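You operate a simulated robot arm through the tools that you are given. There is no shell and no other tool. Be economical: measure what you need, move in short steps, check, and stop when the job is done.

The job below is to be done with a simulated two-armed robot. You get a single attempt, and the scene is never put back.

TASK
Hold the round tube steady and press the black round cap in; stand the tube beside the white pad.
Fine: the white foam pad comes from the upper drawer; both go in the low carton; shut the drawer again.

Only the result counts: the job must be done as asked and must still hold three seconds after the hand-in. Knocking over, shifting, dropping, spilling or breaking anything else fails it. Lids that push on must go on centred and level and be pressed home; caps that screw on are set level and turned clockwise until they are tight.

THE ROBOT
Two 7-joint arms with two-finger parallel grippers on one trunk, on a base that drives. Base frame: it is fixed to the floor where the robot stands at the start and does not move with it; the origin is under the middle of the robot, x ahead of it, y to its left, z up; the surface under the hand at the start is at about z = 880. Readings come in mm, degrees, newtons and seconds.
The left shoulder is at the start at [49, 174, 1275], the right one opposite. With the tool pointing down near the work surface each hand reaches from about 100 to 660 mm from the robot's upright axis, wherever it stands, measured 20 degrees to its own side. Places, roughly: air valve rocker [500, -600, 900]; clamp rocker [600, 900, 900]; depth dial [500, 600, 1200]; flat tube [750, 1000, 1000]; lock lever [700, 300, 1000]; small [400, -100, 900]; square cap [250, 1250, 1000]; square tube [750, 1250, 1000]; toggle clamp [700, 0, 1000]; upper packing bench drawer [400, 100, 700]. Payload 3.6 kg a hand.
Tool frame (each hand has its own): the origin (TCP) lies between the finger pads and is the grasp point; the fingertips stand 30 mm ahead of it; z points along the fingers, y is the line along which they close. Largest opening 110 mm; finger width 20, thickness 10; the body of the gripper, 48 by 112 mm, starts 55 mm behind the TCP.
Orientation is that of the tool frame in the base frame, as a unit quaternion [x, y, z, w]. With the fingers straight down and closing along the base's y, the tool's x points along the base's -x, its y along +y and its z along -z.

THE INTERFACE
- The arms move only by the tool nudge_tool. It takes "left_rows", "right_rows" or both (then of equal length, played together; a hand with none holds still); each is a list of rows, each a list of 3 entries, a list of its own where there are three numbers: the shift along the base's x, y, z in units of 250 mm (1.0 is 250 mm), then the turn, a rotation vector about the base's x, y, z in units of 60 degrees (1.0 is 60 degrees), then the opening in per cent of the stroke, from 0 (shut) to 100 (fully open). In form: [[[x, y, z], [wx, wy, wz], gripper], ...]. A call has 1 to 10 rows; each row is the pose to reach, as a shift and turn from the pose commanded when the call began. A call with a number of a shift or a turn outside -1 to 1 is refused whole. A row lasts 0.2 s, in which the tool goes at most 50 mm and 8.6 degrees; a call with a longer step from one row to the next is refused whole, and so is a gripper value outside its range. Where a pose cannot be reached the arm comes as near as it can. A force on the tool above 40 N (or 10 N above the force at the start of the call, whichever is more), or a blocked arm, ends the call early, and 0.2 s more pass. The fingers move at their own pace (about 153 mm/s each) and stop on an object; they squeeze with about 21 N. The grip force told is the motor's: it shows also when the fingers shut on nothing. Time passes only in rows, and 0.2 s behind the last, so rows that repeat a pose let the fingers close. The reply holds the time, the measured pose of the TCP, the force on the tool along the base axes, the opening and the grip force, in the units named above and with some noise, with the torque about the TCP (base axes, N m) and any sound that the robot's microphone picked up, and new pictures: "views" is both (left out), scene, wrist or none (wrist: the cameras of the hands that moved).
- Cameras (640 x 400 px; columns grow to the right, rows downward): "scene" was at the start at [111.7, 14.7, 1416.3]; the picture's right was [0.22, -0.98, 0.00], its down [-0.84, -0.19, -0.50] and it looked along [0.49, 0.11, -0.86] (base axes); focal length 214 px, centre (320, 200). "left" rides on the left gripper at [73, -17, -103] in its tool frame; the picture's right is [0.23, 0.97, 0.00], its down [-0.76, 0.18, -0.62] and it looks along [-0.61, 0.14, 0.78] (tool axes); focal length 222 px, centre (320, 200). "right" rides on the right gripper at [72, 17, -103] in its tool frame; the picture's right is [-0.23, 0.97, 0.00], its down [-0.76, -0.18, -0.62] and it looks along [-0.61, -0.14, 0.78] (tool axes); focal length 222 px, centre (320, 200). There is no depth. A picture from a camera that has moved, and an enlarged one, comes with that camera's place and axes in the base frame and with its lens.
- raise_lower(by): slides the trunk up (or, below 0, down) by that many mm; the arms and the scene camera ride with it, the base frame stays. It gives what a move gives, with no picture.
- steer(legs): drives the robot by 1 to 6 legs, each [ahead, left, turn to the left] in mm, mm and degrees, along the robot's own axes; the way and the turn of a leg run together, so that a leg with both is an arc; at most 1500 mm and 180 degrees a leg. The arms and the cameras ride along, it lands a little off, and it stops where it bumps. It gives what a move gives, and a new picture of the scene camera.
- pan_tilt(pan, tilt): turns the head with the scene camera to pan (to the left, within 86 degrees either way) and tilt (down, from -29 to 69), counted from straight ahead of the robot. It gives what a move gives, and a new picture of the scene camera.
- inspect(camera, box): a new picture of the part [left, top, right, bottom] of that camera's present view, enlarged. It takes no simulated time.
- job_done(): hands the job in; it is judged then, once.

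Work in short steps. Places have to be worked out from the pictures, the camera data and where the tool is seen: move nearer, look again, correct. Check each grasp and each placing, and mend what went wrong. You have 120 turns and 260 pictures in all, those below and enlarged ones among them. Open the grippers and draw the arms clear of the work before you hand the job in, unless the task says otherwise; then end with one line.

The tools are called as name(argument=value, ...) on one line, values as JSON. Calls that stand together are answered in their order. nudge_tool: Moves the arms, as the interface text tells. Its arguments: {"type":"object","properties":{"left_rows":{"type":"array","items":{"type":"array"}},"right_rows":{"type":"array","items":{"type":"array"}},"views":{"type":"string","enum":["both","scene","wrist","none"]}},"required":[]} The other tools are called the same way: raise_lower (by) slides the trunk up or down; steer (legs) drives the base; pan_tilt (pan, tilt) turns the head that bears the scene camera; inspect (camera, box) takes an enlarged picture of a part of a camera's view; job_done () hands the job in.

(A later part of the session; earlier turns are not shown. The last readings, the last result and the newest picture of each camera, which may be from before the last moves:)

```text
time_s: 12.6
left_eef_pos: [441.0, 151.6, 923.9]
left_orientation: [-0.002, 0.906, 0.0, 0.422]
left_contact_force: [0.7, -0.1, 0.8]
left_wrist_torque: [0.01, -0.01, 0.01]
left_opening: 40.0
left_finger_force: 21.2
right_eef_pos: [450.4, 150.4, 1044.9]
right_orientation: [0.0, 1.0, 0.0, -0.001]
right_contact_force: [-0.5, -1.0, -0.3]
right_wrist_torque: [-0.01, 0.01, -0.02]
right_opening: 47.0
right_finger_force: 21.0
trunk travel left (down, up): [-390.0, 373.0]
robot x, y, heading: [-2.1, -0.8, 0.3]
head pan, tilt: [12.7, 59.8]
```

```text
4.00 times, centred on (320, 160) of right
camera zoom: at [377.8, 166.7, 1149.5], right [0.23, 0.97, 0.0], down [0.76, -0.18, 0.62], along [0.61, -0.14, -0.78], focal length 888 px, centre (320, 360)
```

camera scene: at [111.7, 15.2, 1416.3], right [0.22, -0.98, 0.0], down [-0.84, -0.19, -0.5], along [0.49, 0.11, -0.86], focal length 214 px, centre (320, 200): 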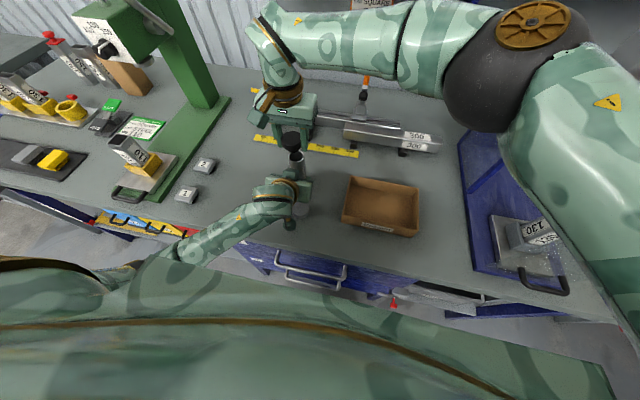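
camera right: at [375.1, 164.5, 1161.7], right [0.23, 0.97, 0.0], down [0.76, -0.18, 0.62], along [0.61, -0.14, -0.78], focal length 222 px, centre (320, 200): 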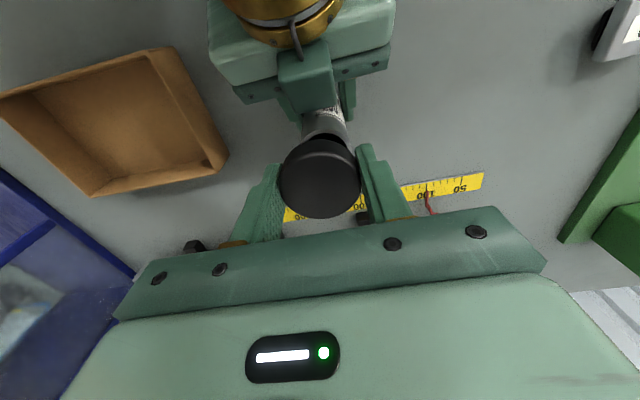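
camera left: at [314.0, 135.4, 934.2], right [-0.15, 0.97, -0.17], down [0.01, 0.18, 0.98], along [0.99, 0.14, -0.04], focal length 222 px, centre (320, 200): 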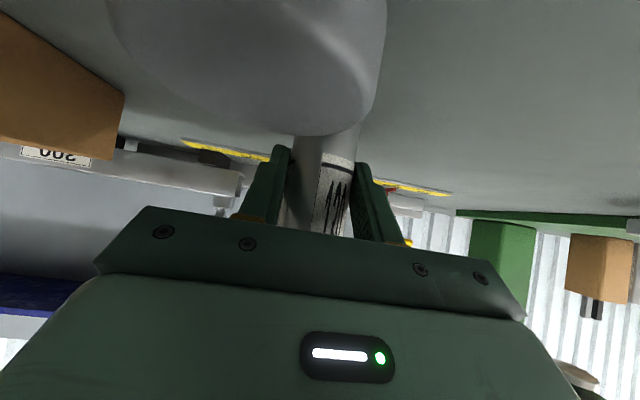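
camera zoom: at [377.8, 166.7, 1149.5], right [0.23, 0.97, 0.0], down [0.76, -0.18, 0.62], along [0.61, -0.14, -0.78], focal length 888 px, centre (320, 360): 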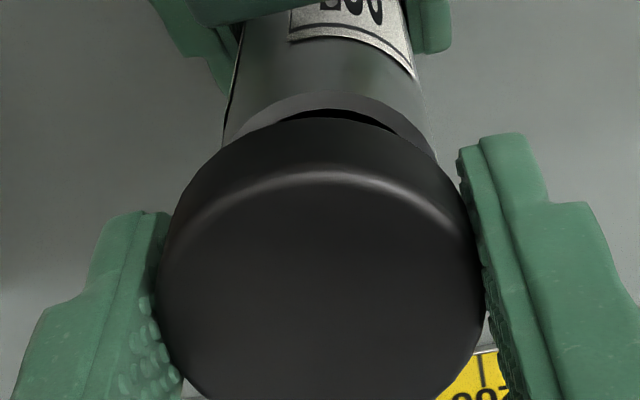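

The plug appears just at the mouth, perhaps 1–2 mm too far ahead. I shift 1 mm back and lower 4 mm, watching forces.

nudge_tool(right_rows=[[[-0.004, 0, 0], [0, 0, 0], 30], [[-0.004, 0, -0.008], [0, 0, 0], 30], [[-0.004, 0, -0.016], [0, 0, 0], 30], [[-0.004, 0, -0.016], [0, 0, 0], 30]], views="none")

inspect(camera="scene", box=[264, 125, 328, 165])

```text
time_s: 13.6
left_eef_pos: [439.7, 152.7, 923.5]
left_orientation: [0.001, 0.907, -0.001, 0.422]
left_contact_force: [0.2, 0.0, -0.6]
left_wrist_torque: [0.02, 0.03, 0.01]
left_opening: 39.9
left_finger_force: 21.2
right_eef_pos: [449.8, 150.7, 1040.2]
right_orientation: [0.0, 1.0, 0.0, 0.0]
right_contact_force: [-0.2, 0.0, 0.2]
right_wrist_torque: [-0.03, 0.01, 0.01]
right_opening: 47.1
right_finger_force: 20.5
trunk travel left (down, up): [-390.0, 373.0]
robot x, y, heading: [-0.6, 0.8, -0.1]
head pan, tilt: [12.7, 59.8]
```

```text
10.00 times, centred on (296, 145) of scene
camera zoom: at [111.8, 14.7, 1416.3], right [0.22, -0.98, 0.0], down [-0.84, -0.19, -0.5], along [0.49, 0.11, -0.86], focal length 2145 px, centre (560, 750)
```

zoom: 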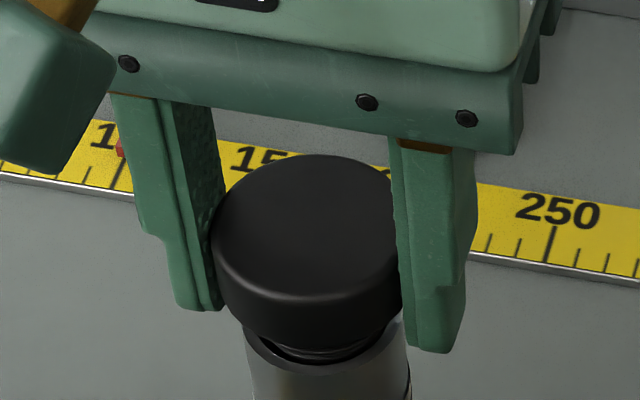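

No contact force and the plug seems to be entering. Continue down in small steps.

nudge_tool(right_rows=[[[0, 0, -0.008], [0, 0, 0], 30], [[0, 0, -0.016], [0, 0, 0], 30], [[0, 0, -0.024], [0, 0, 0], 30], [[0, 0, -0.024], [0, 0, 0], 30]], views="none")

inspect(camera="scene", box=[264, 125, 328, 165])

```text
time_s: 14.6
left_eef_pos: [439.3, 152.0, 923.2]
left_orientation: [0.001, 0.906, -0.001, 0.422]
left_contact_force: [1.8, -1.5, -5.5]
left_wrist_torque: [0.14, 0.13, -0.02]
left_opening: 39.6
left_finger_force: 21.1
right_eef_pos: [449.5, 149.9, 1036.4]
right_orientation: [0.0, 1.0, 0.0, 0.0]
right_contact_force: [-0.6, -0.7, 8.9]
right_wrist_torque: [0.04, 0.01, -0.04]
right_opening: 46.7
right_finger_force: 20.8
trunk travel left (down, up): [-390.0, 373.0]
robot x, y, heading: [0.5, -2.7, 0.2]
head pan, tilt: [12.7, 59.8]
```

```text
10.00 times, centred on (296, 145) of scene
camera zoom: at [111.5, 14.5, 1416.3], right [0.22, -0.98, 0.0], down [-0.84, -0.19, -0.5], along [0.49, 0.11, -0.86], focal length 2145 px, centre (560, 750)
```

zoom: 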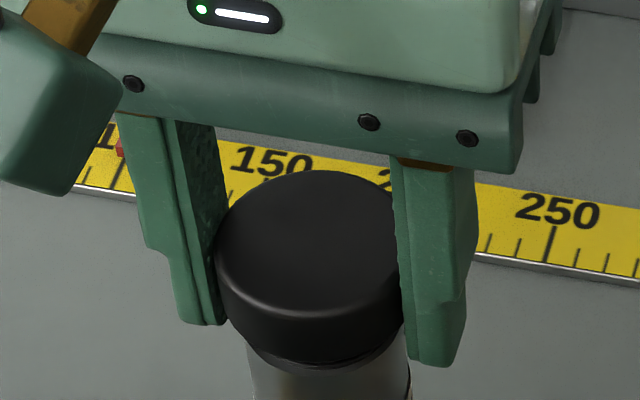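

Contact at about 9 N with the plug a few mm in and centred. I press on downward.

nudge_tool(right_rows=[[[0, 0, -0.008], [0, 0, 0], 30], [[0, 0, -0.016], [0, 0, 0], 30], [[0, 0, -0.024], [0, 0, 0], 30], [[0, 0, -0.032], [0, 0, 0], 30], [[0, 0, -0.04], [0, 0, 0], 30], [[0, 0, -0.04], [0, 0, 0], 30]], views="none")

inspect(camera="scene", box=[264, 125, 328, 165])

```text
time_s: 16.0
left_eef_pos: [439.3, 151.4, 924.1]
left_orientation: [-0.001, 0.907, 0.0, 0.422]
left_contact_force: [-2.8, -7.3, -10.1]
left_wrist_torque: [0.36, -0.42, -0.02]
left_opening: 39.8
left_finger_force: 21.0
right_eef_pos: [450.6, 151.4, 1026.6]
right_orientation: [0.0, 1.0, 0.001, 0.0]
right_contact_force: [5.6, 7.6, 16.4]
right_wrist_torque: [0.25, -0.05, -0.03]
right_opening: 46.9
right_finger_force: 20.5
trunk travel left (down, up): [-390.0, 373.0]
robot x, y, heading: [-0.9, -1.5, -0.2]
head pan, tilt: [12.7, 59.8]
```

```text
10.00 times, centred on (296, 145) of scene
camera zoom: at [111.4, 14.4, 1416.4], right [0.22, -0.98, 0.0], down [-0.84, -0.19, -0.5], along [0.49, 0.11, -0.86], focal length 2145 px, centre (560, 750)
```

zoom: 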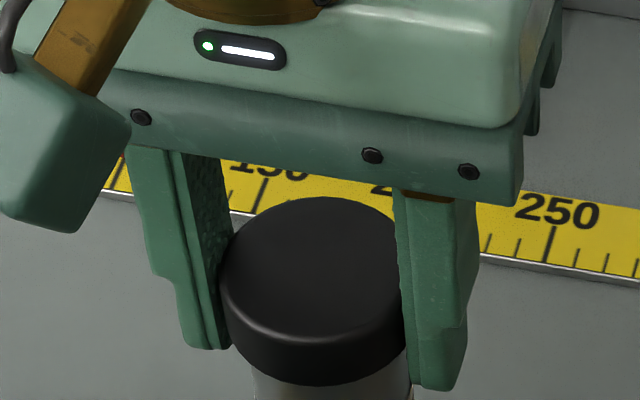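

The cap is sliding in (16 N) with slight lateral load; I ease +1 mm in x and y and press the last few mm.

nudge_tool(right_rows=[[[0.003, 0.004, -0.006], [0, 0, 0], 30], [[0.004, 0.005, -0.014], [0, 0, 0], 30], [[0.004, 0.005, -0.022], [0, 0, 0], 30], [[0.004, 0.005, -0.03], [0, 0, 0], 30], [[0.004, 0.005, -0.038], [0, 0, 0], 30], [[0.004, 0.005, -0.046], [0, 0, 0], 30]], views="none")

inspect(camera="scene", box=[264, 135, 328, 175])

```text
time_s: 17.4
left_eef_pos: [439.9, 151.5, 923.3]
left_orientation: [-0.002, 0.906, 0.001, 0.423]
left_contact_force: [-0.1, -0.4, -13.9]
left_wrist_torque: [-0.07, 0.31, 0.05]
left_opening: 39.9
left_finger_force: 20.7
right_eef_pos: [451.3, 152.2, 1014.5]
right_orientation: [0.001, 1.0, 0.0, 0.0]
right_contact_force: [0.4, -0.6, 19.6]
right_wrist_torque: [-0.01, 0.02, 0.0]
right_opening: 46.7
right_finger_force: 21.0
trunk travel left (down, up): [-390.0, 373.0]
robot x, y, heading: [2.0, 1.3, -0.0]
head pan, tilt: [12.7, 59.8]
```

```text
10.00 times, centred on (296, 155) of scene
camera zoom: at [111.2, 14.4, 1416.4], right [0.22, -0.98, 0.0], down [-0.84, -0.19, -0.5], along [0.49, 0.11, -0.86], focal length 2145 px, centre (560, 650)
```

zoom: 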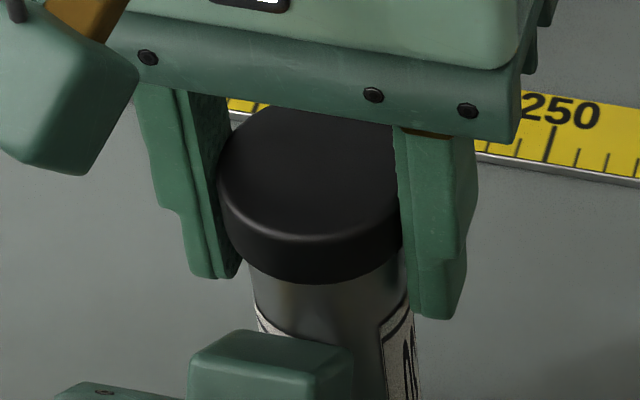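

The fingers slid down on the cap. I open, rise, close the fingers and will press from the top.

nudge_tool(right_rows=[[[0, 0, 0], [0, 0, 0], 60], [[0, 0, 0], [0, 0, 0], 60], [[0, 0, 0.15], [0, 0, 0], 60], [[0, 0, 0.3], [0, 0, 0], 0], [[0, 0, 0.3], [0, 0, 0], 0], [[0, 0, 0.3], [0, 0, 0], 0]], views="wrist")

inspect(camera="scene", box=[264, 135, 328, 175])

```text
time_s: 18.8
left_eef_pos: [439.7, 151.3, 924.6]
left_orientation: [0.0, 0.906, -0.001, 0.422]
left_contact_force: [0.6, 0.2, -0.4]
left_wrist_torque: [-0.01, 0.06, -0.01]
left_opening: 39.9
left_finger_force: 21.6
right_eef_pos: [451.0, 151.6, 1089.8]
right_orientation: [0.0, 1.0, 0.0, 0.0]
right_contact_force: [-1.2, 0.1, -0.6]
right_wrist_torque: [0.01, 0.05, -0.03]
right_opening: 0.3
right_finger_force: 20.9
trunk travel left (down, up): [-390.0, 373.0]
robot x, y, heading: [0.1, -1.2, -0.1]
head pan, tilt: [12.7, 59.8]
camera right: at [378.0, 167.8, 1194.2], right [0.23, 0.97, 0.0], down [0.76, -0.18, 0.62], along [0.61, -0.14, -0.78], focal length 222 px, centre (320, 200)
```

right: 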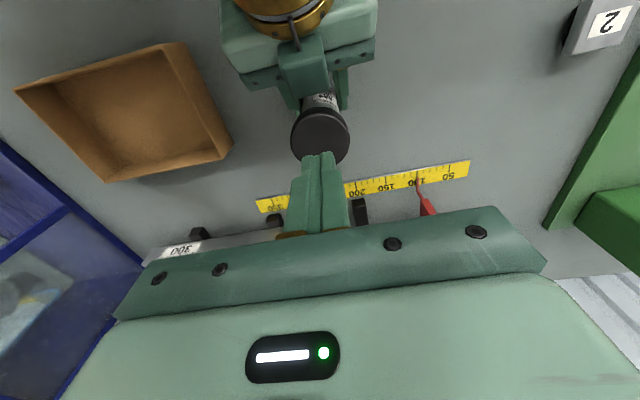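

```text
10.00 times, centred on (296, 155) of scene
camera zoom: at [111.6, 14.6, 1416.3], right [0.22, -0.98, 0.0], down [-0.84, -0.19, -0.5], along [0.49, 0.11, -0.86], focal length 2145 px, centre (560, 650)
```

zoom: 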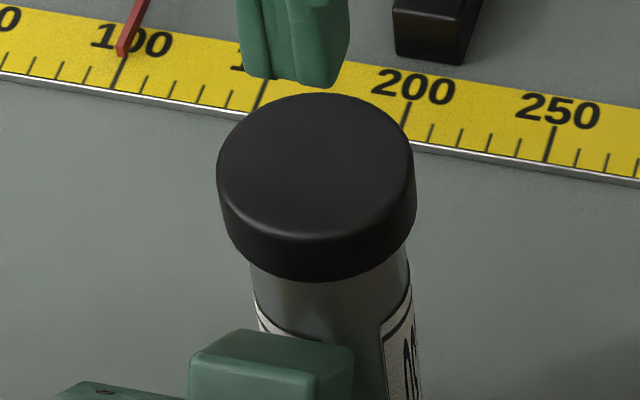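

The cap sits level. I press from the top with shut fingers, centred on the cap.

nudge_tool(right_rows=[[[0, 0, -0.1], [0, 0, 0], 0], [[0, 0, -0.12], [0, 0, 0], 0], [[0, 0, -0.136], [0, 0, 0], 0], [[0, 0, -0.152], [0, 0, 0], 0], [[0, 0, -0.168], [0, 0, 0], 0], [[0, 0, -0.184], [0, 0, 0], 0], [[0, 0, -0.2], [0, 0, 0], 0]], views="none")

inspect(camera="scene", box=[264, 135, 328, 175])

```text
time_s: 19.8
left_eef_pos: [439.2, 151.8, 923.3]
left_orientation: [-0.001, 0.906, 0.0, 0.423]
left_contact_force: [0.0, 0.7, 3.7]
left_wrist_torque: [-0.24, 0.32, 0.04]
left_opening: 39.7
left_finger_force: 20.5
right_eef_pos: [451.0, 152.9, 1058.8]
right_orientation: [0.003, 1.0, 0.003, 0.001]
right_contact_force: [-1.8, -4.0, 10.4]
right_wrist_torque: [-0.14, 0.13, 0.03]
right_opening: 0.1
right_finger_force: 21.3
trunk travel left (down, up): [-390.0, 373.0]
robot x, y, heading: [-0.1, -1.7, -0.1]
head pan, tilt: [12.7, 59.8]
stopped in row 4 (right hand): the force on the tool passed its limit at 46 N (the readings are from after the stop); the commanded pose is now the measured one
```

```text
10.00 times, centred on (296, 155) of scene
camera zoom: at [110.2, 13.8, 1416.6], right [0.22, -0.98, 0.0], down [-0.84, -0.19, -0.5], along [0.49, 0.11, -0.86], focal length 2145 px, centre (560, 650)
```

zoom: 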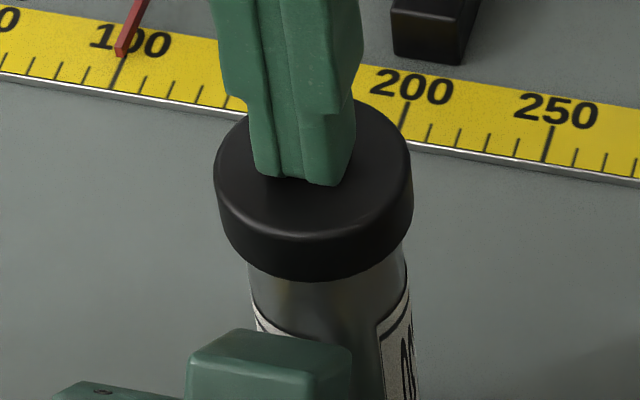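

46 N reached with fingertip at z≈1028.8. I press a second time to see whether it yields further.

nudge_tool(right_rows=[[[0, -0.004, -0.006], [0, 0, 0], 0], [[0, -0.004, -0.012], [0, 0, 0], 0], [[0, -0.004, -0.018], [0, 0, 0], 0], [[0, -0.004, -0.024], [0, 0, 0], 0], [[0, -0.004, -0.03], [0, 0, 0], 0]], views="none")

inspect(camera="scene", box=[264, 135, 328, 175])

```text
time_s: 20.4
left_eef_pos: [438.4, 151.5, 924.1]
left_orientation: [-0.002, 0.906, 0.001, 0.423]
left_contact_force: [-1.3, 0.1, 7.9]
left_wrist_torque: [-0.2, 0.46, 0.11]
left_opening: 39.8
left_finger_force: 21.5
right_eef_pos: [451.0, 152.7, 1058.0]
right_orientation: [0.003, 1.0, 0.005, 0.002]
right_contact_force: [-3.4, -2.5, 11.0]
right_wrist_torque: [-0.12, 0.13, 0.05]
right_opening: 0.0
right_finger_force: 20.5
trunk travel left (down, up): [-390.0, 373.0]
robot x, y, heading: [0.3, -1.2, 0.1]
head pan, tilt: [12.7, 59.8]
stopped in row 3 (right hand): the force on the tool passed its limit at 44 N (the readings are from after the stop); the commanded pose is now the measured one
```

```text
10.00 times, centred on (296, 155) of scene
camera zoom: at [109.6, 13.6, 1416.4], right [0.22, -0.98, 0.0], down [-0.84, -0.19, -0.5], along [0.49, 0.11, -0.86], focal length 2145 px, centre (560, 650)
```

zoom: 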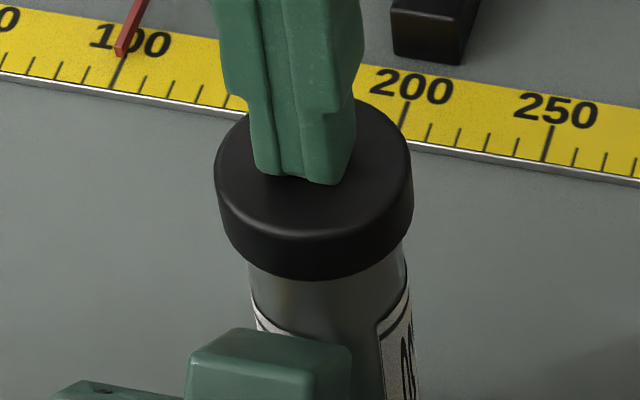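

It is rigid now, so the cap is home. I raise the right hand clear and release the left, drawing it back along its own axis.

nudge_tool(right_rows=[[[0, 0, 0.1], [0, 0, 0], 0], [[0, 0, 0.25], [0, 0, 0], 0], [[0.02, -0.1, 0.4], [0, 0, 0], 0], [[0.02, -0.2, 0.45], [0, 0, 0], 0], [[0.02, -0.35, 0.45], [0, 0, 0], 0], [[0.02, -0.5, 0.45], [0, 0, 0], 0]], left_rows=[[[0, 0, 0], [0, 0, 0], 50], [[0, 0, 0], [0, 0, 0], 60], [[0, 0, 0], [0, 0, 0], 60], [[-0.08, 0, 0.065], [0, 0, 0], 60], [[-0.2, 0, 0.165], [0, 0, 0], 60], [[-0.35, 0, 0.29], [0, 0, 0], 60]])

inspect(camera="right", box=[320, 0, 520, 125])

inspect(camera="scene", box=[260, 125, 440, 245])

```text
time_s: 21.8
left_eef_pos: [355.1, 150.0, 994.8]
left_orientation: [0.0, 0.907, 0.002, 0.422]
left_contact_force: [-0.6, 0.9, 0.0]
left_wrist_torque: [0.02, 0.0, 0.03]
left_opening: 66.1
left_finger_force: 0.1
right_eef_pos: [458.0, 23.6, 1171.2]
right_orientation: [0.002, 1.0, 0.004, 0.002]
right_contact_force: [0.0, -0.1, -0.2]
right_wrist_torque: [0.04, -0.02, -0.05]
right_opening: 0.0
right_finger_force: 20.8
trunk travel left (down, up): [-390.0, 373.0]
robot x, y, heading: [-1.7, -1.4, 0.0]
head pan, tilt: [12.7, 59.8]
camera scene: at [110.4, 12.6, 1416.5], right [0.22, -0.98, 0.0], down [-0.84, -0.19, -0.5], along [0.49, 0.11, -0.86], focal length 214 px, centre (320, 200)
camera right: at [384.3, 39.5, 1275.3], right [0.23, 0.97, 0.01], down [0.76, -0.19, 0.62], along [0.61, -0.14, -0.78], focal length 222 px, centre (320, 200)
camera left: at [228.6, 134.0, 1006.6], right [-0.15, 0.97, -0.17], down [0.01, 0.17, 0.98], along [0.99, 0.14, -0.04], focal length 222 px, centre (320, 200)
```

scene: 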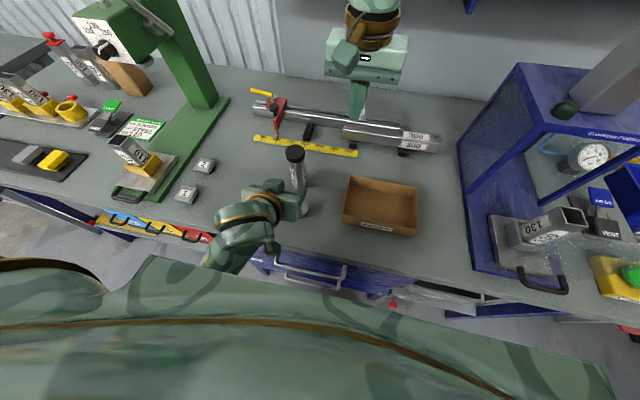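
right: 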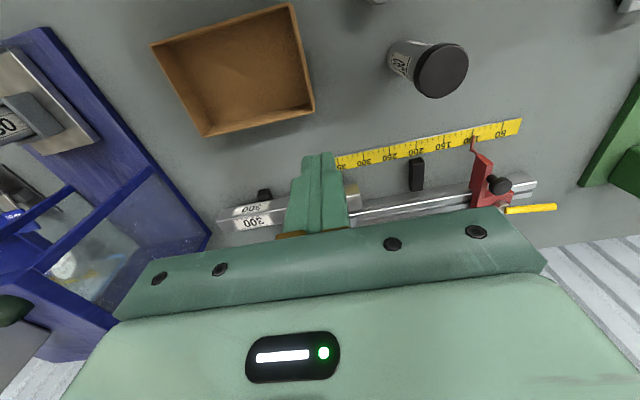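
left: 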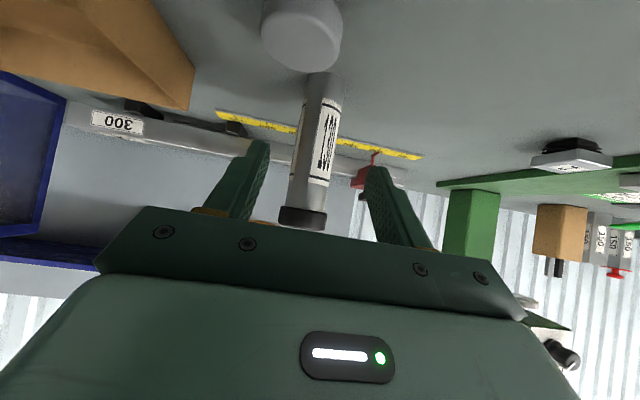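

```text
3.20 times, centred on (420, 62) of right
camera zoom: at [384.3, 39.5, 1275.3], right [0.23, 0.97, 0.01], down [0.76, -0.19, 0.62], along [0.61, -0.14, -0.78], focal length 711 px, centre (0, 640)
```

zoom: 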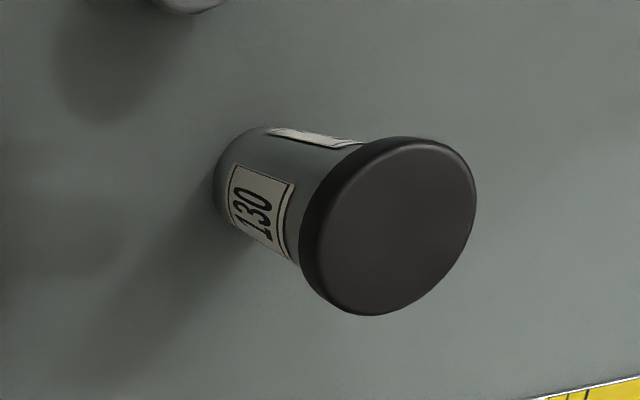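

```text
3.33 times, centred on (350, 185) of scene
camera zoom: at [110.4, 12.6, 1416.5], right [0.22, -0.98, 0.0], down [-0.84, -0.19, -0.5], along [0.49, 0.11, -0.86], focal length 715 px, centre (220, 250)
```

zoom: 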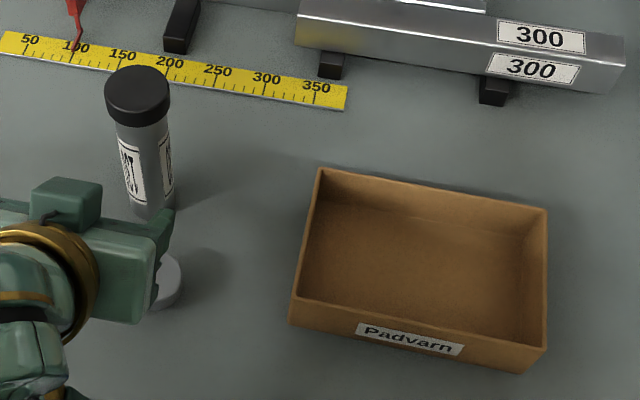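

The left camera is level with the cap joint; I enlarge it to check seating.

inspect(camera="left", box=[260, 160, 356, 240])

```text
5.00 times, centred on (308, 200) of left
camera zoom: at [228.6, 134.0, 1006.6], right [-0.15, 0.97, -0.17], down [0.01, 0.17, 0.98], along [0.99, 0.14, -0.04], focal length 1111 px, centre (380, 200)
```

zoom: 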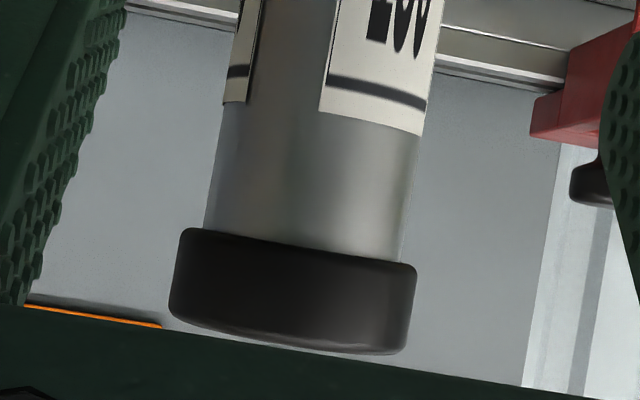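

The cap is home and level, no gap. Next the drawer: I lift both hands clear and then back the robot off to make room for it.

nudge_tool(left_rows=[[[-0.02, 0.05, 0.15], [0, 0.13, 0], 60], [[-0.04, 0.1, 0.3], [0, 0.26, 0], 60], [[-0.06, 0.15, 0.45], [0, 0.39, 0], 60], [[-0.08, 0.2, 0.6], [0, 0.52, 0], 60], [[-0.1, 0.25, 0.75], [0, 0.65, 0], 60], [[-0.1, 0.3, 0.9], [0, 0.78, 0], 60]], right_rows=[[[-0.05, -0.1, 0.05], [0, 0, 0], 50], [[-0.1, -0.25, 0.1], [0, 0, 0], 100], [[-0.15, -0.4, 0.15], [0, 0, 0], 100], [[-0.2, -0.55, 0.2], [0, 0, 0], 100], [[-0.2, -0.7, 0.25], [0, 0, 0], 100], [[-0.2, -0.8, 0.3], [0, 0, 0], 100]], views="none")

steer(legs=[[-350, 0, 0]])

pan_tilt(pan=0, tilt=50)

```text
time_s: 22.5
left_eef_pos: [378.0, 229.1, 1051.7]
left_orientation: [0.022, 0.951, 0.122, 0.282]
left_contact_force: [-0.3, 0.5, 0.0]
left_wrist_torque: [-0.01, -0.03, 0.0]
left_opening: 65.9
left_finger_force: 0.0
left hand out of reach, approached as far as the arm can: row 1, 2, 3
right_eef_pos: [431.8, -40.7, 1197.3]
right_orientation: [0.003, 1.0, 0.003, 0.001]
right_contact_force: [0.0, 0.2, -0.4]
right_wrist_torque: [-0.02, 0.04, -0.02]
right_opening: 109.7
right_finger_force: 0.1
trunk travel left (down, up): [-390.0, 373.0]
robot x, y, heading: [2.2, -4.7, -0.0]
head pan, tilt: [12.7, 59.8]
stopped in row 3 (left hand): the arm was blocked; the commanded pose is now the measured one
```

```text
time_s: 24.8
left_eef_pos: [32.2, 228.6, 1052.8]
left_orientation: [0.023, 0.951, 0.124, 0.282]
left_contact_force: [-0.9, 0.1, -0.5]
left_wrist_torque: [0.03, -0.01, -0.01]
left_opening: 66.1
left_finger_force: 0.0
right_eef_pos: [83.9, -41.0, 1197.5]
right_orientation: [0.003, 1.0, 0.003, 0.002]
right_contact_force: [0.3, -0.1, 0.4]
right_wrist_torque: [0.01, -0.03, 0.03]
right_opening: 110.0
right_finger_force: 0.1
trunk travel left (down, up): [-390.0, 373.0]
robot x, y, heading: [-344.9, -1.1, -0.1]
head pan, tilt: [12.7, 59.8]
camera scene: at [-235.8, 14.4, 1416.4], right [0.22, -0.98, 0.0], down [-0.84, -0.19, -0.5], along [0.49, 0.11, -0.86], focal length 214 px, centre (320, 200)
```

scene: 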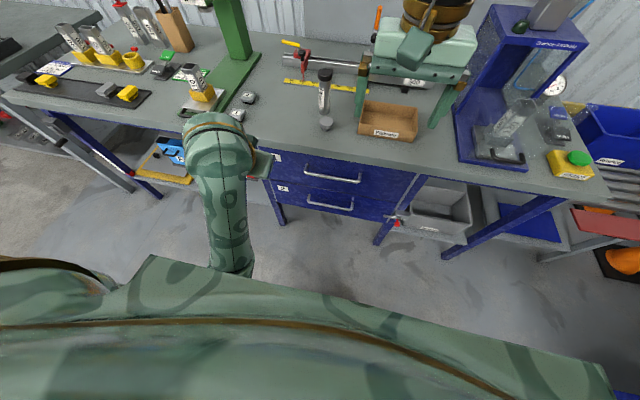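

```text
time_s: 25.5
left_eef_pos: [32.8, 227.7, 1052.0]
left_orientation: [0.024, 0.951, 0.123, 0.282]
left_contact_force: [0.6, 0.3, -0.5]
left_wrist_torque: [0.03, 0.0, 0.0]
left_opening: 65.8
left_finger_force: 0.0
right_eef_pos: [84.4, -40.4, 1198.4]
right_orientation: [0.003, 1.0, 0.004, 0.0]
right_contact_force: [-0.3, 0.5, -0.8]
right_wrist_torque: [0.02, 0.01, -0.02]
right_opening: 109.8
right_finger_force: 0.1
trunk travel left (down, up): [-390.0, 373.0]
robot x, y, heading: [-347.1, 2.9, -0.3]
head pan, tilt: [0.0, 50.0]
camera scene: at [-222.9, -0.3, 1428.6], right [0.0, -1.0, 0.0], down [-0.77, 0.0, -0.64], along [0.64, 0.0, -0.77], focal length 214 px, centre (320, 200)
```

scene: 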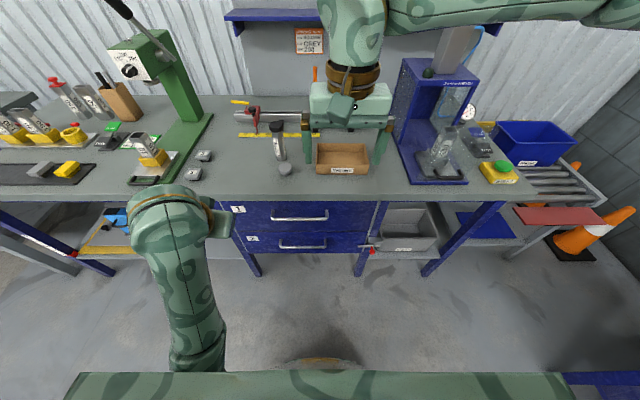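

The tube is still standing. Two-ray fix puts the upper drawer's handle bar at about x 232, z 783, y −25 to 175. I lower the trunk 200 mm, then turn the left hand to point forward with fingers closing vertically.

raise_lower(by=-200)

nudge_tool(left_rows=[[[0, 0, 0], [0.097, -0.051, -0.068], 60], [[0, 0, 0], [0.193, -0.101, -0.137], 60], [[0, 0, 0], [0.29, -0.152, -0.205], 60], [[0, 0, 0], [0.387, -0.203, -0.274], 60], [[0, 0, 0], [0.484, -0.253, -0.342], 60], [[0, 0, 0], [0.58, -0.304, -0.41], 60]], views="scene")

```text
time_s: 27.7
left_eef_pos: [50.6, 234.4, 791.6]
left_orientation: [0.037, 0.972, 0.131, 0.193]
left_contact_force: [-0.4, -0.3, 0.1]
left_wrist_torque: [0.02, -0.04, -0.02]
left_opening: 66.0
left_finger_force: 0.1
right_eef_pos: [84.3, -42.2, 998.7]
right_orientation: [0.002, 1.0, 0.005, 0.002]
right_contact_force: [1.0, 0.3, 0.8]
right_wrist_torque: [0.03, -0.01, 0.05]
right_opening: 110.2
right_finger_force: 0.0
trunk travel left (down, up): [-190.0, 573.0]
robot x, y, heading: [-345.8, 1.2, -0.1]
head pan, tilt: [0.0, 50.0]
```

```text
time_s: 29.1
left_eef_pos: [52.1, 228.8, 789.8]
left_orientation: [0.274, 0.821, 0.365, 0.342]
left_contact_force: [0.5, 1.1, 0.4]
left_wrist_torque: [0.07, -0.03, -0.01]
left_opening: 66.0
left_finger_force: 0.1
left hand out of reach, approached as far as the arm can: row 2, 3
right_eef_pos: [83.9, -41.1, 997.1]
right_orientation: [0.002, 1.0, 0.004, 0.001]
right_contact_force: [-0.3, 0.7, -0.7]
right_wrist_torque: [0.0, 0.0, -0.02]
right_opening: 110.2
right_finger_force: 0.2
trunk travel left (down, up): [-190.0, 573.0]
robot x, y, heading: [-346.3, -0.3, -0.0]
head pan, tilt: [0.0, 50.0]
camera scene: at [-137.8, -0.3, 1223.6], right [0.0, -1.0, 0.0], down [-0.77, 0.0, -0.64], along [0.64, 0.0, -0.77], focal length 214 px, centre (320, 200)
```

scene: 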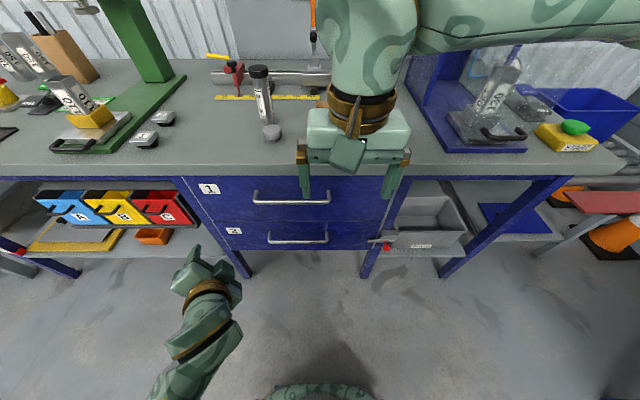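

The left hand now has room; I continue turning it to point at the drawer while moving to about [140, 110, 785], still short of the handle.

nudge_tool(left_rows=[[[0.05, -0.068, 0], [0.074, -0.055, -0.081], 60], [[0.1, -0.136, 0], [0.148, -0.11, -0.161], 60], [[0.15, -0.204, 0], [0.222, -0.165, -0.242], 60], [[0.2, -0.272, 0], [0.296, -0.219, -0.322], 60], [[0.25, -0.34, 0], [0.37, -0.274, -0.403], 60], [[0.3, -0.408, 0], [0.444, -0.329, -0.483], 60], [[0.352, -0.476, -0.02], [0.518, -0.384, -0.564], 60]], views="both")

```text
time_s: 30.7
left_eef_pos: [138.8, 109.5, 786.7]
left_orientation: [0.5, 0.499, 0.5, 0.501]
left_contact_force: [0.7, -0.3, 0.2]
left_wrist_torque: [0.04, -0.01, -0.02]
left_opening: 66.1
left_finger_force: 0.2
right_eef_pos: [85.3, -41.5, 996.1]
right_orientation: [0.002, 1.0, 0.004, 0.001]
right_contact_force: [-0.5, -0.1, -0.1]
right_wrist_torque: [0.01, 0.0, -0.02]
right_opening: 110.3
right_finger_force: 0.0
trunk travel left (down, up): [-190.0, 573.0]
robot x, y, heading: [-345.9, -1.6, -0.2]
head pan, tilt: [0.0, 50.0]
camera scene: at [-137.4, -0.5, 1223.5], right [0.0, -1.0, 0.0], down [-0.77, 0.0, -0.64], along [0.64, 0.0, -0.77], focal length 214 px, centre (320, 200)
camera left: at [35.1, 182.9, 769.1], right [0.0, 0.23, 0.97], down [-0.62, -0.76, 0.18], along [0.78, -0.61, 0.14], focal length 222 px, centre (320, 200)
```

scene: 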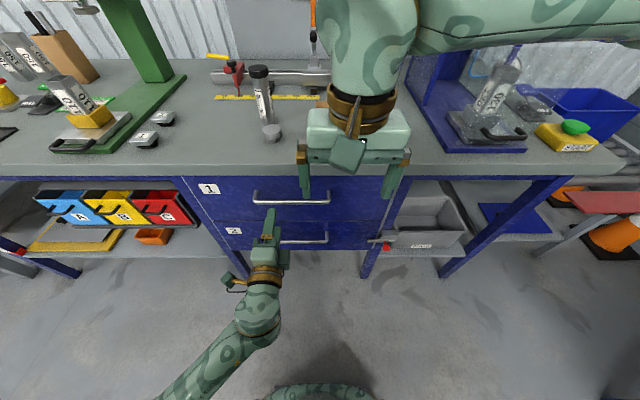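
left: 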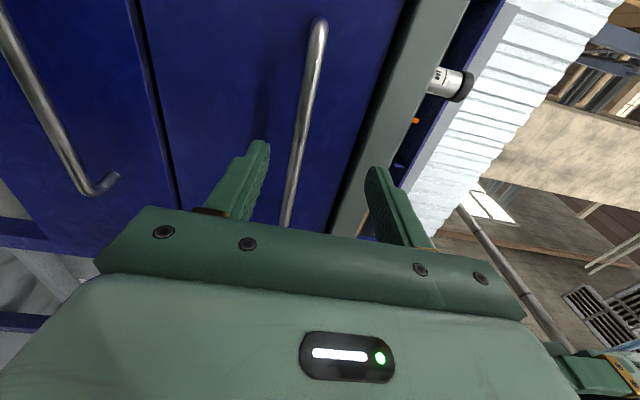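

The left camera puts the upper handle bar at z≈769, x≈235. I shift to y≈78, z 769 and approach with the bar between the fingers.

nudge_tool(left_rows=[[[0, -0.126, -0.07], [0, 0, 0], 60], [[0.15, -0.126, -0.07], [0, 0, 0], 60], [[0.24, -0.126, -0.07], [0, 0, 0], 60]], views="wrist")

```text
time_s: 31.5
left_eef_pos: [199.1, 78.1, 768.9]
left_orientation: [0.501, 0.501, 0.498, 0.5]
left_contact_force: [0.5, 0.6, 0.0]
left_wrist_torque: [-0.01, 0.01, -0.01]
left_opening: 66.2
left_finger_force: 0.1
right_eef_pos: [84.8, -41.4, 997.5]
right_orientation: [0.003, 1.0, 0.005, 0.001]
right_contact_force: [-0.3, 0.2, 1.0]
right_wrist_torque: [-0.04, 0.01, 0.0]
right_opening: 109.8
right_finger_force: 0.1
trunk travel left (down, up): [-190.0, 573.0]
robot x, y, heading: [-348.4, -1.4, -0.4]
head pan, tilt: [0.0, 50.0]
camera left: at [95.4, 151.5, 751.5], right [0.0, 0.23, 0.97], down [-0.62, -0.76, 0.18], along [0.78, -0.61, 0.14], focal length 222 px, centre (320, 200)
```

left: 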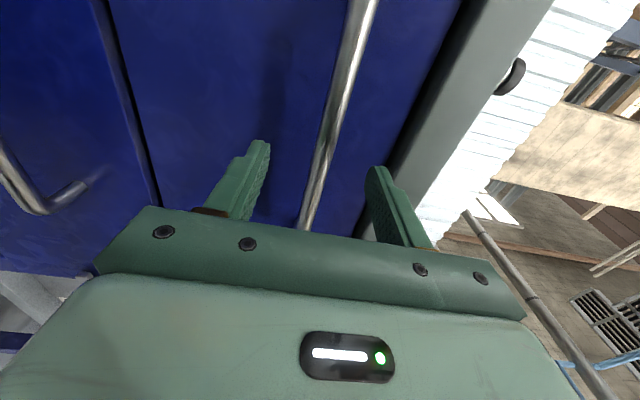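

The bar lies centred at z≈770. I go forward 27 mm and close on it.

nudge_tool(left_rows=[[[0.06, 0, 0.004], [0, 0, 0], 60], [[0.108, 0, 0.004], [0, 0, 0], 60], [[0.108, 0, 0.004], [0, 0, 0], 0], [[0.108, 0, 0.004], [0, 0, 0], 0], [[0.108, 0, 0.004], [0, 0, 0], 0]], views="wrist")

```text
time_s: 32.7
left_eef_pos: [225.9, 78.7, 770.4]
left_orientation: [0.5, 0.5, 0.499, 0.5]
left_contact_force: [1.8, 0.2, 1.6]
left_wrist_torque: [0.06, 0.02, -0.2]
left_opening: 13.9
left_finger_force: 44.8
right_eef_pos: [85.7, -42.5, 997.7]
right_orientation: [0.003, 1.0, 0.005, 0.001]
right_contact_force: [-0.4, -0.6, -0.1]
right_wrist_torque: [0.0, 0.0, -0.01]
right_opening: 110.2
right_finger_force: 0.0
trunk travel left (down, up): [-190.0, 573.0]
robot x, y, heading: [-345.2, -0.6, -0.3]
head pan, tilt: [0.0, 50.0]
camera left: at [122.3, 151.7, 752.5], right [0.0, 0.23, 0.97], down [-0.62, -0.76, 0.18], along [0.78, -0.61, 0.14], focal length 222 px, centre (320, 200)
```

left: 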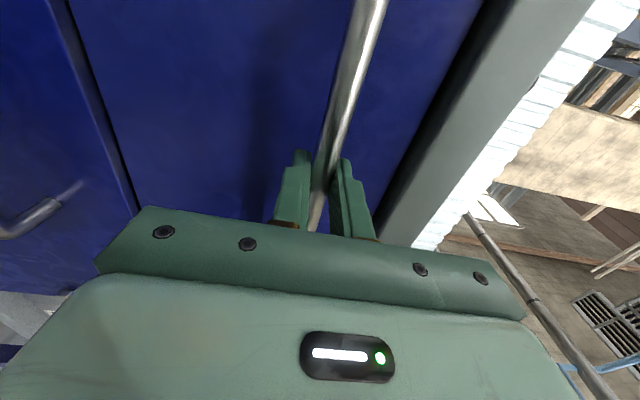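

The bar is gripped (13.9 mm). I pull straight back about 150 mm.

nudge_tool(left_rows=[[[-0.06, 0, 0], [0, 0, 0], 0], [[-0.13, 0, 0], [0, 0, 0], 0], [[-0.2, 0, 0], [0, 0, 0], 0], [[-0.28, 0, 0], [0, 0, 0], 0], [[-0.36, 0, 0], [0, 0, 0], 0], [[-0.44, 0, 0], [0, 0, 0], 0], [[-0.52, 0, 0], [0, 0, 0], 0], [[-0.6, 0, 0], [0, 0, 0], 0]], views="scene")

```text
time_s: 34.5
left_eef_pos: [74.9, 77.6, 769.4]
left_orientation: [0.499, 0.501, 0.5, 0.501]
left_contact_force: [-3.1, 3.4, 13.9]
left_wrist_torque: [0.1, -0.13, -0.27]
left_opening: 13.7
left_finger_force: 44.9
right_eef_pos: [83.3, -40.8, 997.4]
right_orientation: [0.002, 1.0, 0.005, 0.002]
right_contact_force: [0.8, -0.3, -0.1]
right_wrist_torque: [0.03, 0.0, -0.01]
right_opening: 110.1
right_finger_force: 0.0
trunk travel left (down, up): [-190.0, 573.0]
robot x, y, heading: [-344.7, 0.9, -0.1]
head pan, tilt: [0.0, 50.0]
camera scene: at [-139.1, -0.4, 1224.0], right [0.0, -1.0, 0.0], down [-0.77, 0.0, -0.64], along [0.64, 0.0, -0.77], focal length 214 px, centre (320, 200)
```

scene: 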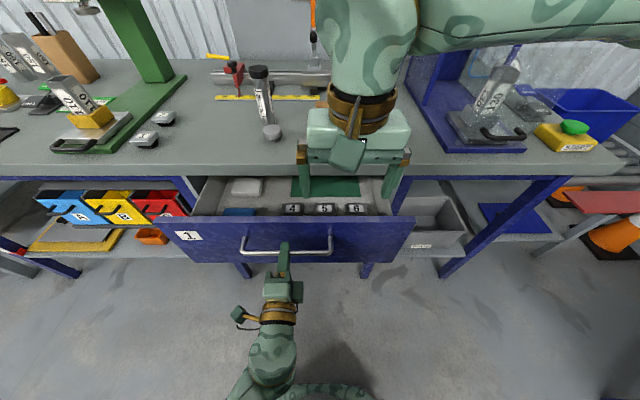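

The drawer is open ~150 mm. I enlarge the inside; a white piece lies at the left.

inspect(camera="scene", box=[180, 160, 420, 280])

```text
2.67 times, centred on (300, 220) of scene
camera zoom: at [-139.1, -0.4, 1224.0], right [0.0, -1.0, 0.0], down [-0.77, 0.0, -0.64], along [0.64, 0.0, -0.77], focal length 572 px, centre (373, 147)
```

zoom: 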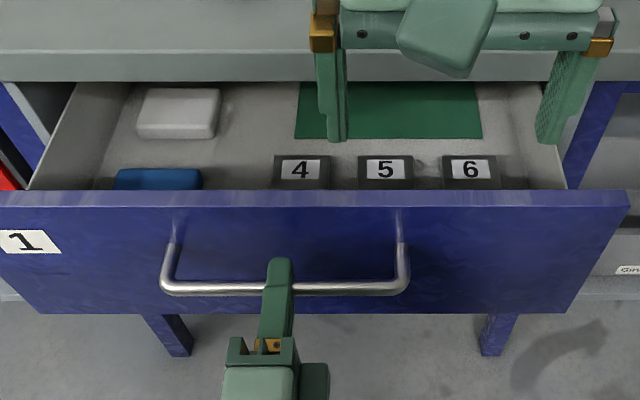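

The white pad lies at the left rear of the drawer, still under the bench edge. I pull another ~130 mm.

nudge_tool(left_rows=[[[-0.07, 0, 0], [0, 0, 0], 0], [[-0.14, 0, 0], [0, 0, 0], 0], [[-0.21, 0, 0], [0, 0, 0], 0], [[-0.28, 0, 0], [0, 0, 0], 0], [[-0.35, 0, 0], [0, 0, 0], 0], [[-0.42, 0, 0], [0, 0, 0], 0], [[-0.52, 0, 0], [0, 0, 0], 0]], views="scene")

```text
time_s: 35.6
left_eef_pos: [6.4, 79.1, 769.8]
left_orientation: [0.497, 0.497, 0.505, 0.501]
left_contact_force: [0.3, -19.0, 9.2]
left_wrist_torque: [-0.09, -0.14, -1.49]
left_opening: 13.7
left_finger_force: 44.8
right_eef_pos: [84.1, -45.8, 996.6]
right_orientation: [0.005, 1.0, 0.005, 0.001]
right_contact_force: [0.0, 0.3, 0.2]
right_wrist_torque: [0.02, -0.01, 0.0]
right_opening: 110.0
right_finger_force: 0.2
trunk travel left (down, up): [-190.0, 573.0]
robot x, y, heading: [-344.6, -2.6, -0.5]
head pan, tilt: [0.0, 50.0]
stopped in row 5 (left hand): the force on the tool passed its limit at 52 N (the readings are from after the stop); the commanded pose is now the measured one
camera scene: at [-138.5, -3.9, 1223.7], right [-0.01, -1.0, 0.0], down [-0.77, 0.01, -0.64], along [0.64, 0.0, -0.77], focal length 214 px, centre (320, 200)
```

scene: 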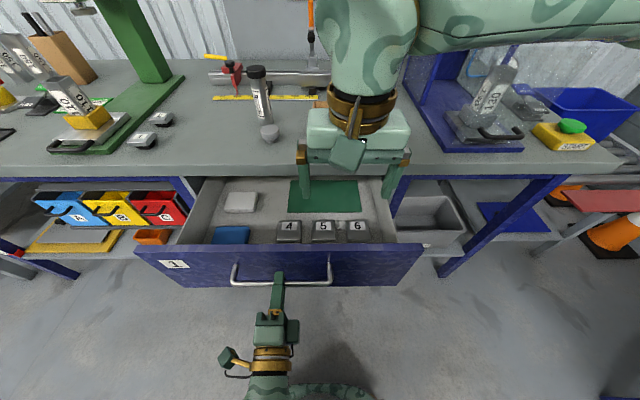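

The pull stopped at ~220 mm travel with 52 N. I take closer looks to locate the pad in depth.

inspect(camera="scene", box=[180, 160, 340, 260])

inspect(camera="right", box=[0, 0, 640, 400])

```text
4.00 times, centred on (260, 210) of scene
camera zoom: at [-138.5, -3.9, 1223.7], right [-0.01, -1.0, 0.0], down [-0.77, 0.01, -0.64], along [0.64, 0.0, -0.77], focal length 858 px, centre (560, 160)
```

zoom: 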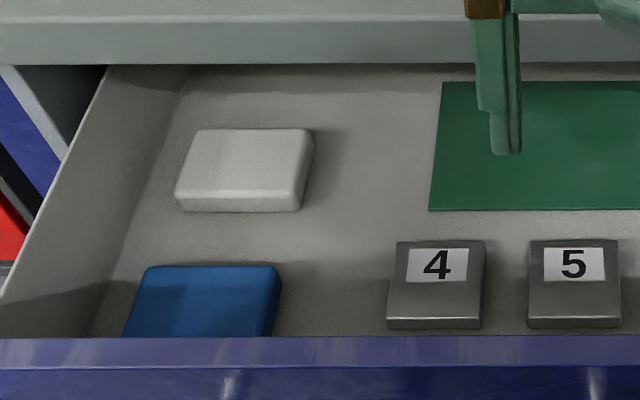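

```text
1.00 times, centred on (320, 200) of right (not enlarged: the box is as wide or as high as the picture)
camera zoom: at [10.5, -29.6, 1101.9], right [0.24, 0.97, 0.01], down [0.76, -0.19, 0.62], along [0.61, -0.14, -0.78], focal length 222 px, centre (320, 200)
```

zoom: 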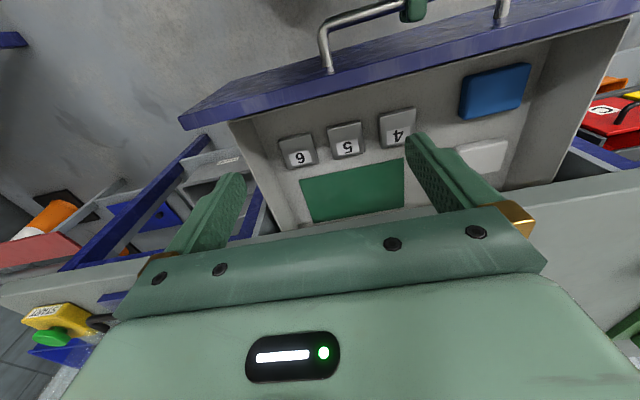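

Two-view triangulation puts the pad top centre at about [291, 240, 710], roughly 97 (y) × 65 (x) mm. The drawer seems at its stop. I release the handle and back the left hand off, then raise it.

nudge_tool(left_rows=[[[0, 0, 0], [0, 0, 0], 40], [[0, 0, 0], [0, 0, 0], 60], [[0, 0, 0], [0, 0, 0], 60], [[-0.1, 0, 0], [0, 0, 0], 60], [[-0.2, 0, 0], [0, 0, 0], 60]], views="wrist")

```text
time_s: 37.0
left_eef_pos: [-22.1, 114.4, 767.9]
left_orientation: [0.484, 0.489, 0.547, 0.477]
left_contact_force: [-0.1, -0.2, 0.1]
left_wrist_torque: [0.01, 0.0, 0.02]
left_opening: 66.2
left_finger_force: 0.0
right_eef_pos: [84.7, -43.1, 998.2]
right_orientation: [0.004, 1.0, 0.005, 0.001]
right_contact_force: [-0.1, 1.2, -0.1]
right_wrist_torque: [-0.04, 0.0, -0.02]
right_opening: 109.8
right_finger_force: 0.0
trunk travel left (down, up): [-190.0, 573.0]
robot x, y, heading: [-348.0, 0.9, -0.3]
head pan, tilt: [0.0, 50.0]
stopped in row 5 (left hand): the arm was blocked; the commanded pose is now the measured one
camera left: at [-130.0, 181.1, 749.0], right [-0.06, 0.16, 0.98], down [-0.57, -0.82, 0.1], along [0.82, -0.56, 0.14], focal length 222 px, centre (320, 200)
```

left: 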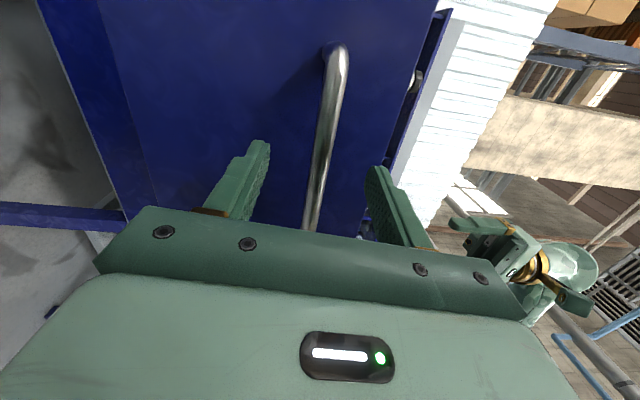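

The left arm is folded against the body limit, so I back the base 120 mm to get the fingers clear of the handle.

steer(legs=[[-120, 0, 0]])

```text
time_s: 38.3
left_eef_pos: [-141.0, 113.8, 767.9]
left_orientation: [0.483, 0.49, 0.546, 0.477]
left_contact_force: [0.1, -1.2, 0.3]
left_wrist_torque: [0.01, 0.0, -0.01]
left_opening: 65.7
left_finger_force: 0.2
right_eef_pos: [-36.5, -42.3, 998.4]
right_orientation: [0.004, 1.0, 0.005, 0.002]
right_contact_force: [-0.2, -0.4, -0.3]
right_wrist_torque: [0.01, -0.04, 0.01]
right_opening: 110.0
right_finger_force: 0.0
trunk travel left (down, up): [-190.0, 573.0]
robot x, y, heading: [-466.0, -1.8, -0.5]
head pan, tilt: [0.0, 50.0]
camera scene: at [-257.4, -1.3, 1223.9], right [-0.01, -1.0, 0.0], down [-0.77, 0.0, -0.64], along [0.64, 0.0, -0.77], focal length 214 px, centre (320, 200)
```

scene: 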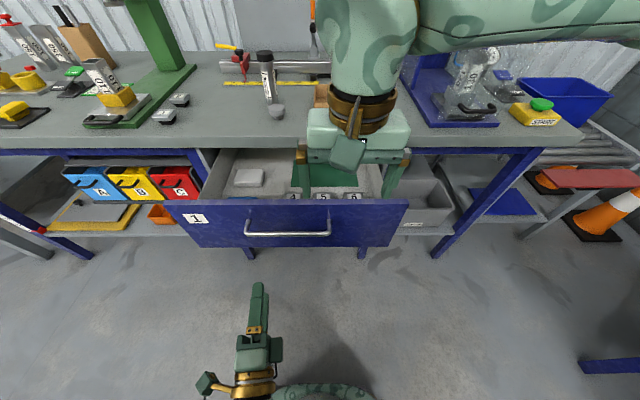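

Drawer stays open. I raise the left hand and begin turning it to a forward-down tilt (first half).

nudge_tool(left_rows=[[[0.05, 0.03, 0.1], [-0.1, 0.041, 0.039], 60], [[0.1, 0.06, 0.22], [-0.2, 0.083, 0.079], 60], [[0.15, 0.09, 0.35], [-0.31, 0.128, 0.122], 80], [[0.2, 0.12, 0.48], [-0.42, 0.173, 0.166], 100], [[0.25, 0.15, 0.61], [-0.53, 0.219, 0.209], 100], [[0.3, 0.18, 0.74], [-0.64, 0.264, 0.252], 100], [[0.35, 0.22, 0.87], [-0.743, 0.307, 0.293], 100]], views="none")

```text
time_s: 38.9
left_eef_pos: [-138.1, 112.0, 723.5]
left_orientation: [0.533, 0.562, 0.479, 0.413]
left_contact_force: [0.4, 0.2, 0.0]
left_wrist_torque: [-0.01, 0.01, 0.03]
left_opening: 87.9
left_finger_force: 0.0
right_eef_pos: [-34.5, -43.8, 997.0]
right_orientation: [0.004, 1.0, 0.003, 0.0]
right_contact_force: [0.0, -0.7, 0.0]
right_wrist_torque: [0.01, 0.04, 0.0]
right_opening: 110.2
right_finger_force: 0.1
trunk travel left (down, up): [-190.0, 573.0]
robot x, y, heading: [-465.8, 1.1, -0.5]
head pan, tilt: [0.0, 50.0]
stopped in row 3 (left hand): the arm was blocked; the commanded pose is now the measured one
```

The arm is too folded; I first unfold it forward and to the left in free space.

nudge_tool(left_rows=[[[0.08, 0.1, 0], [0, 0, 0], 80], [[0.16, 0.22, 0.02], [0, 0, 0], 60], [[0.24, 0.36, 0.06], [0, 0, 0], 60], [[0.28, 0.5, 0.14], [0, 0, 0], 60], [[0.28, 0.6, 0.28], [0, 0, 0], 60], [[0.28, 0.65, 0.44], [0, 0, 0], 60], [[0.28, 0.65, 0.6], [0, 0, 0], 60]], views="scene")

```text
time_s: 40.5
left_eef_pos: [-39.7, 280.0, 825.0]
left_orientation: [0.534, 0.562, 0.478, 0.413]
left_contact_force: [0.4, 0.2, 0.0]
left_wrist_torque: [0.04, -0.01, -0.04]
left_opening: 65.9
left_finger_force: 0.0
left hand out of reach, approached as far as the arm can: row 6, 7
right_eef_pos: [-34.7, -42.8, 996.7]
right_orientation: [0.004, 1.0, 0.005, 0.001]
right_contact_force: [0.5, 0.0, 0.5]
right_wrist_torque: [0.0, -0.02, 0.02]
right_opening: 109.9
right_finger_force: 0.1
trunk travel left (down, up): [-190.0, 573.0]
robot x, y, heading: [-464.9, -0.3, -0.3]
head pan, tilt: [0.0, 50.0]
camera scene: at [-255.6, -1.1, 1223.5], right [0.0, -1.0, 0.0], down [-0.77, 0.0, -0.64], along [0.64, 0.0, -0.77], focal length 214 px, centre (320, 200)
```

scene: 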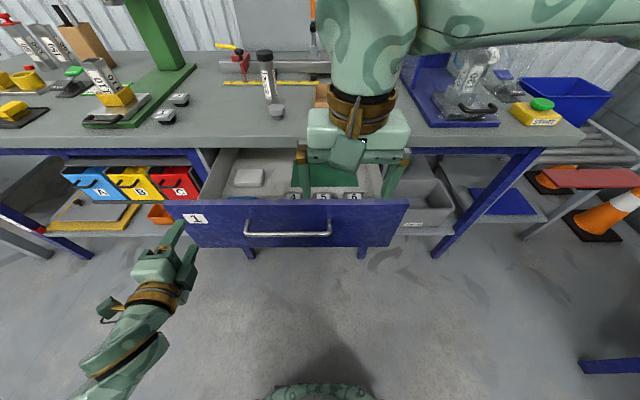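

Now free; I rotate the first half of the turn while rising a little.

nudge_tool(left_rows=[[[0, 0, 0.03], [-0.113, 0.035, 0.061], 60], [[0, 0, 0.06], [-0.227, 0.07, 0.122], 60], [[0, 0, 0.09], [-0.34, 0.106, 0.183], 60], [[0, 0, 0.12], [-0.453, 0.141, 0.243], 60], [[0, 0, 0.16], [-0.567, 0.176, 0.304], 60], [[0, 0, 0.2], [-0.68, 0.211, 0.365], 60]], views="none")

```text
time_s: 41.9
left_eef_pos: [12.2, 275.0, 840.4]
left_orientation: [0.291, 0.822, 0.261, 0.413]
left_contact_force: [-0.5, -0.8, 0.1]
left_wrist_torque: [-0.01, 0.01, 0.0]
left_opening: 66.2
left_finger_force: 0.0
left hand out of reach, approached as far as the arm can: row 1, 2, 3, 4, 5, 6
right_eef_pos: [-33.1, -43.4, 997.9]
right_orientation: [0.004, 1.0, 0.004, 0.001]
right_contact_force: [-0.5, -1.0, 0.7]
right_wrist_torque: [0.0, 0.0, 0.01]
right_opening: 110.0
right_finger_force: 0.1
trunk travel left (down, up): [-190.0, 573.0]
robot x, y, heading: [-463.1, 0.3, -0.3]
head pan, tilt: [0.0, 50.0]
```

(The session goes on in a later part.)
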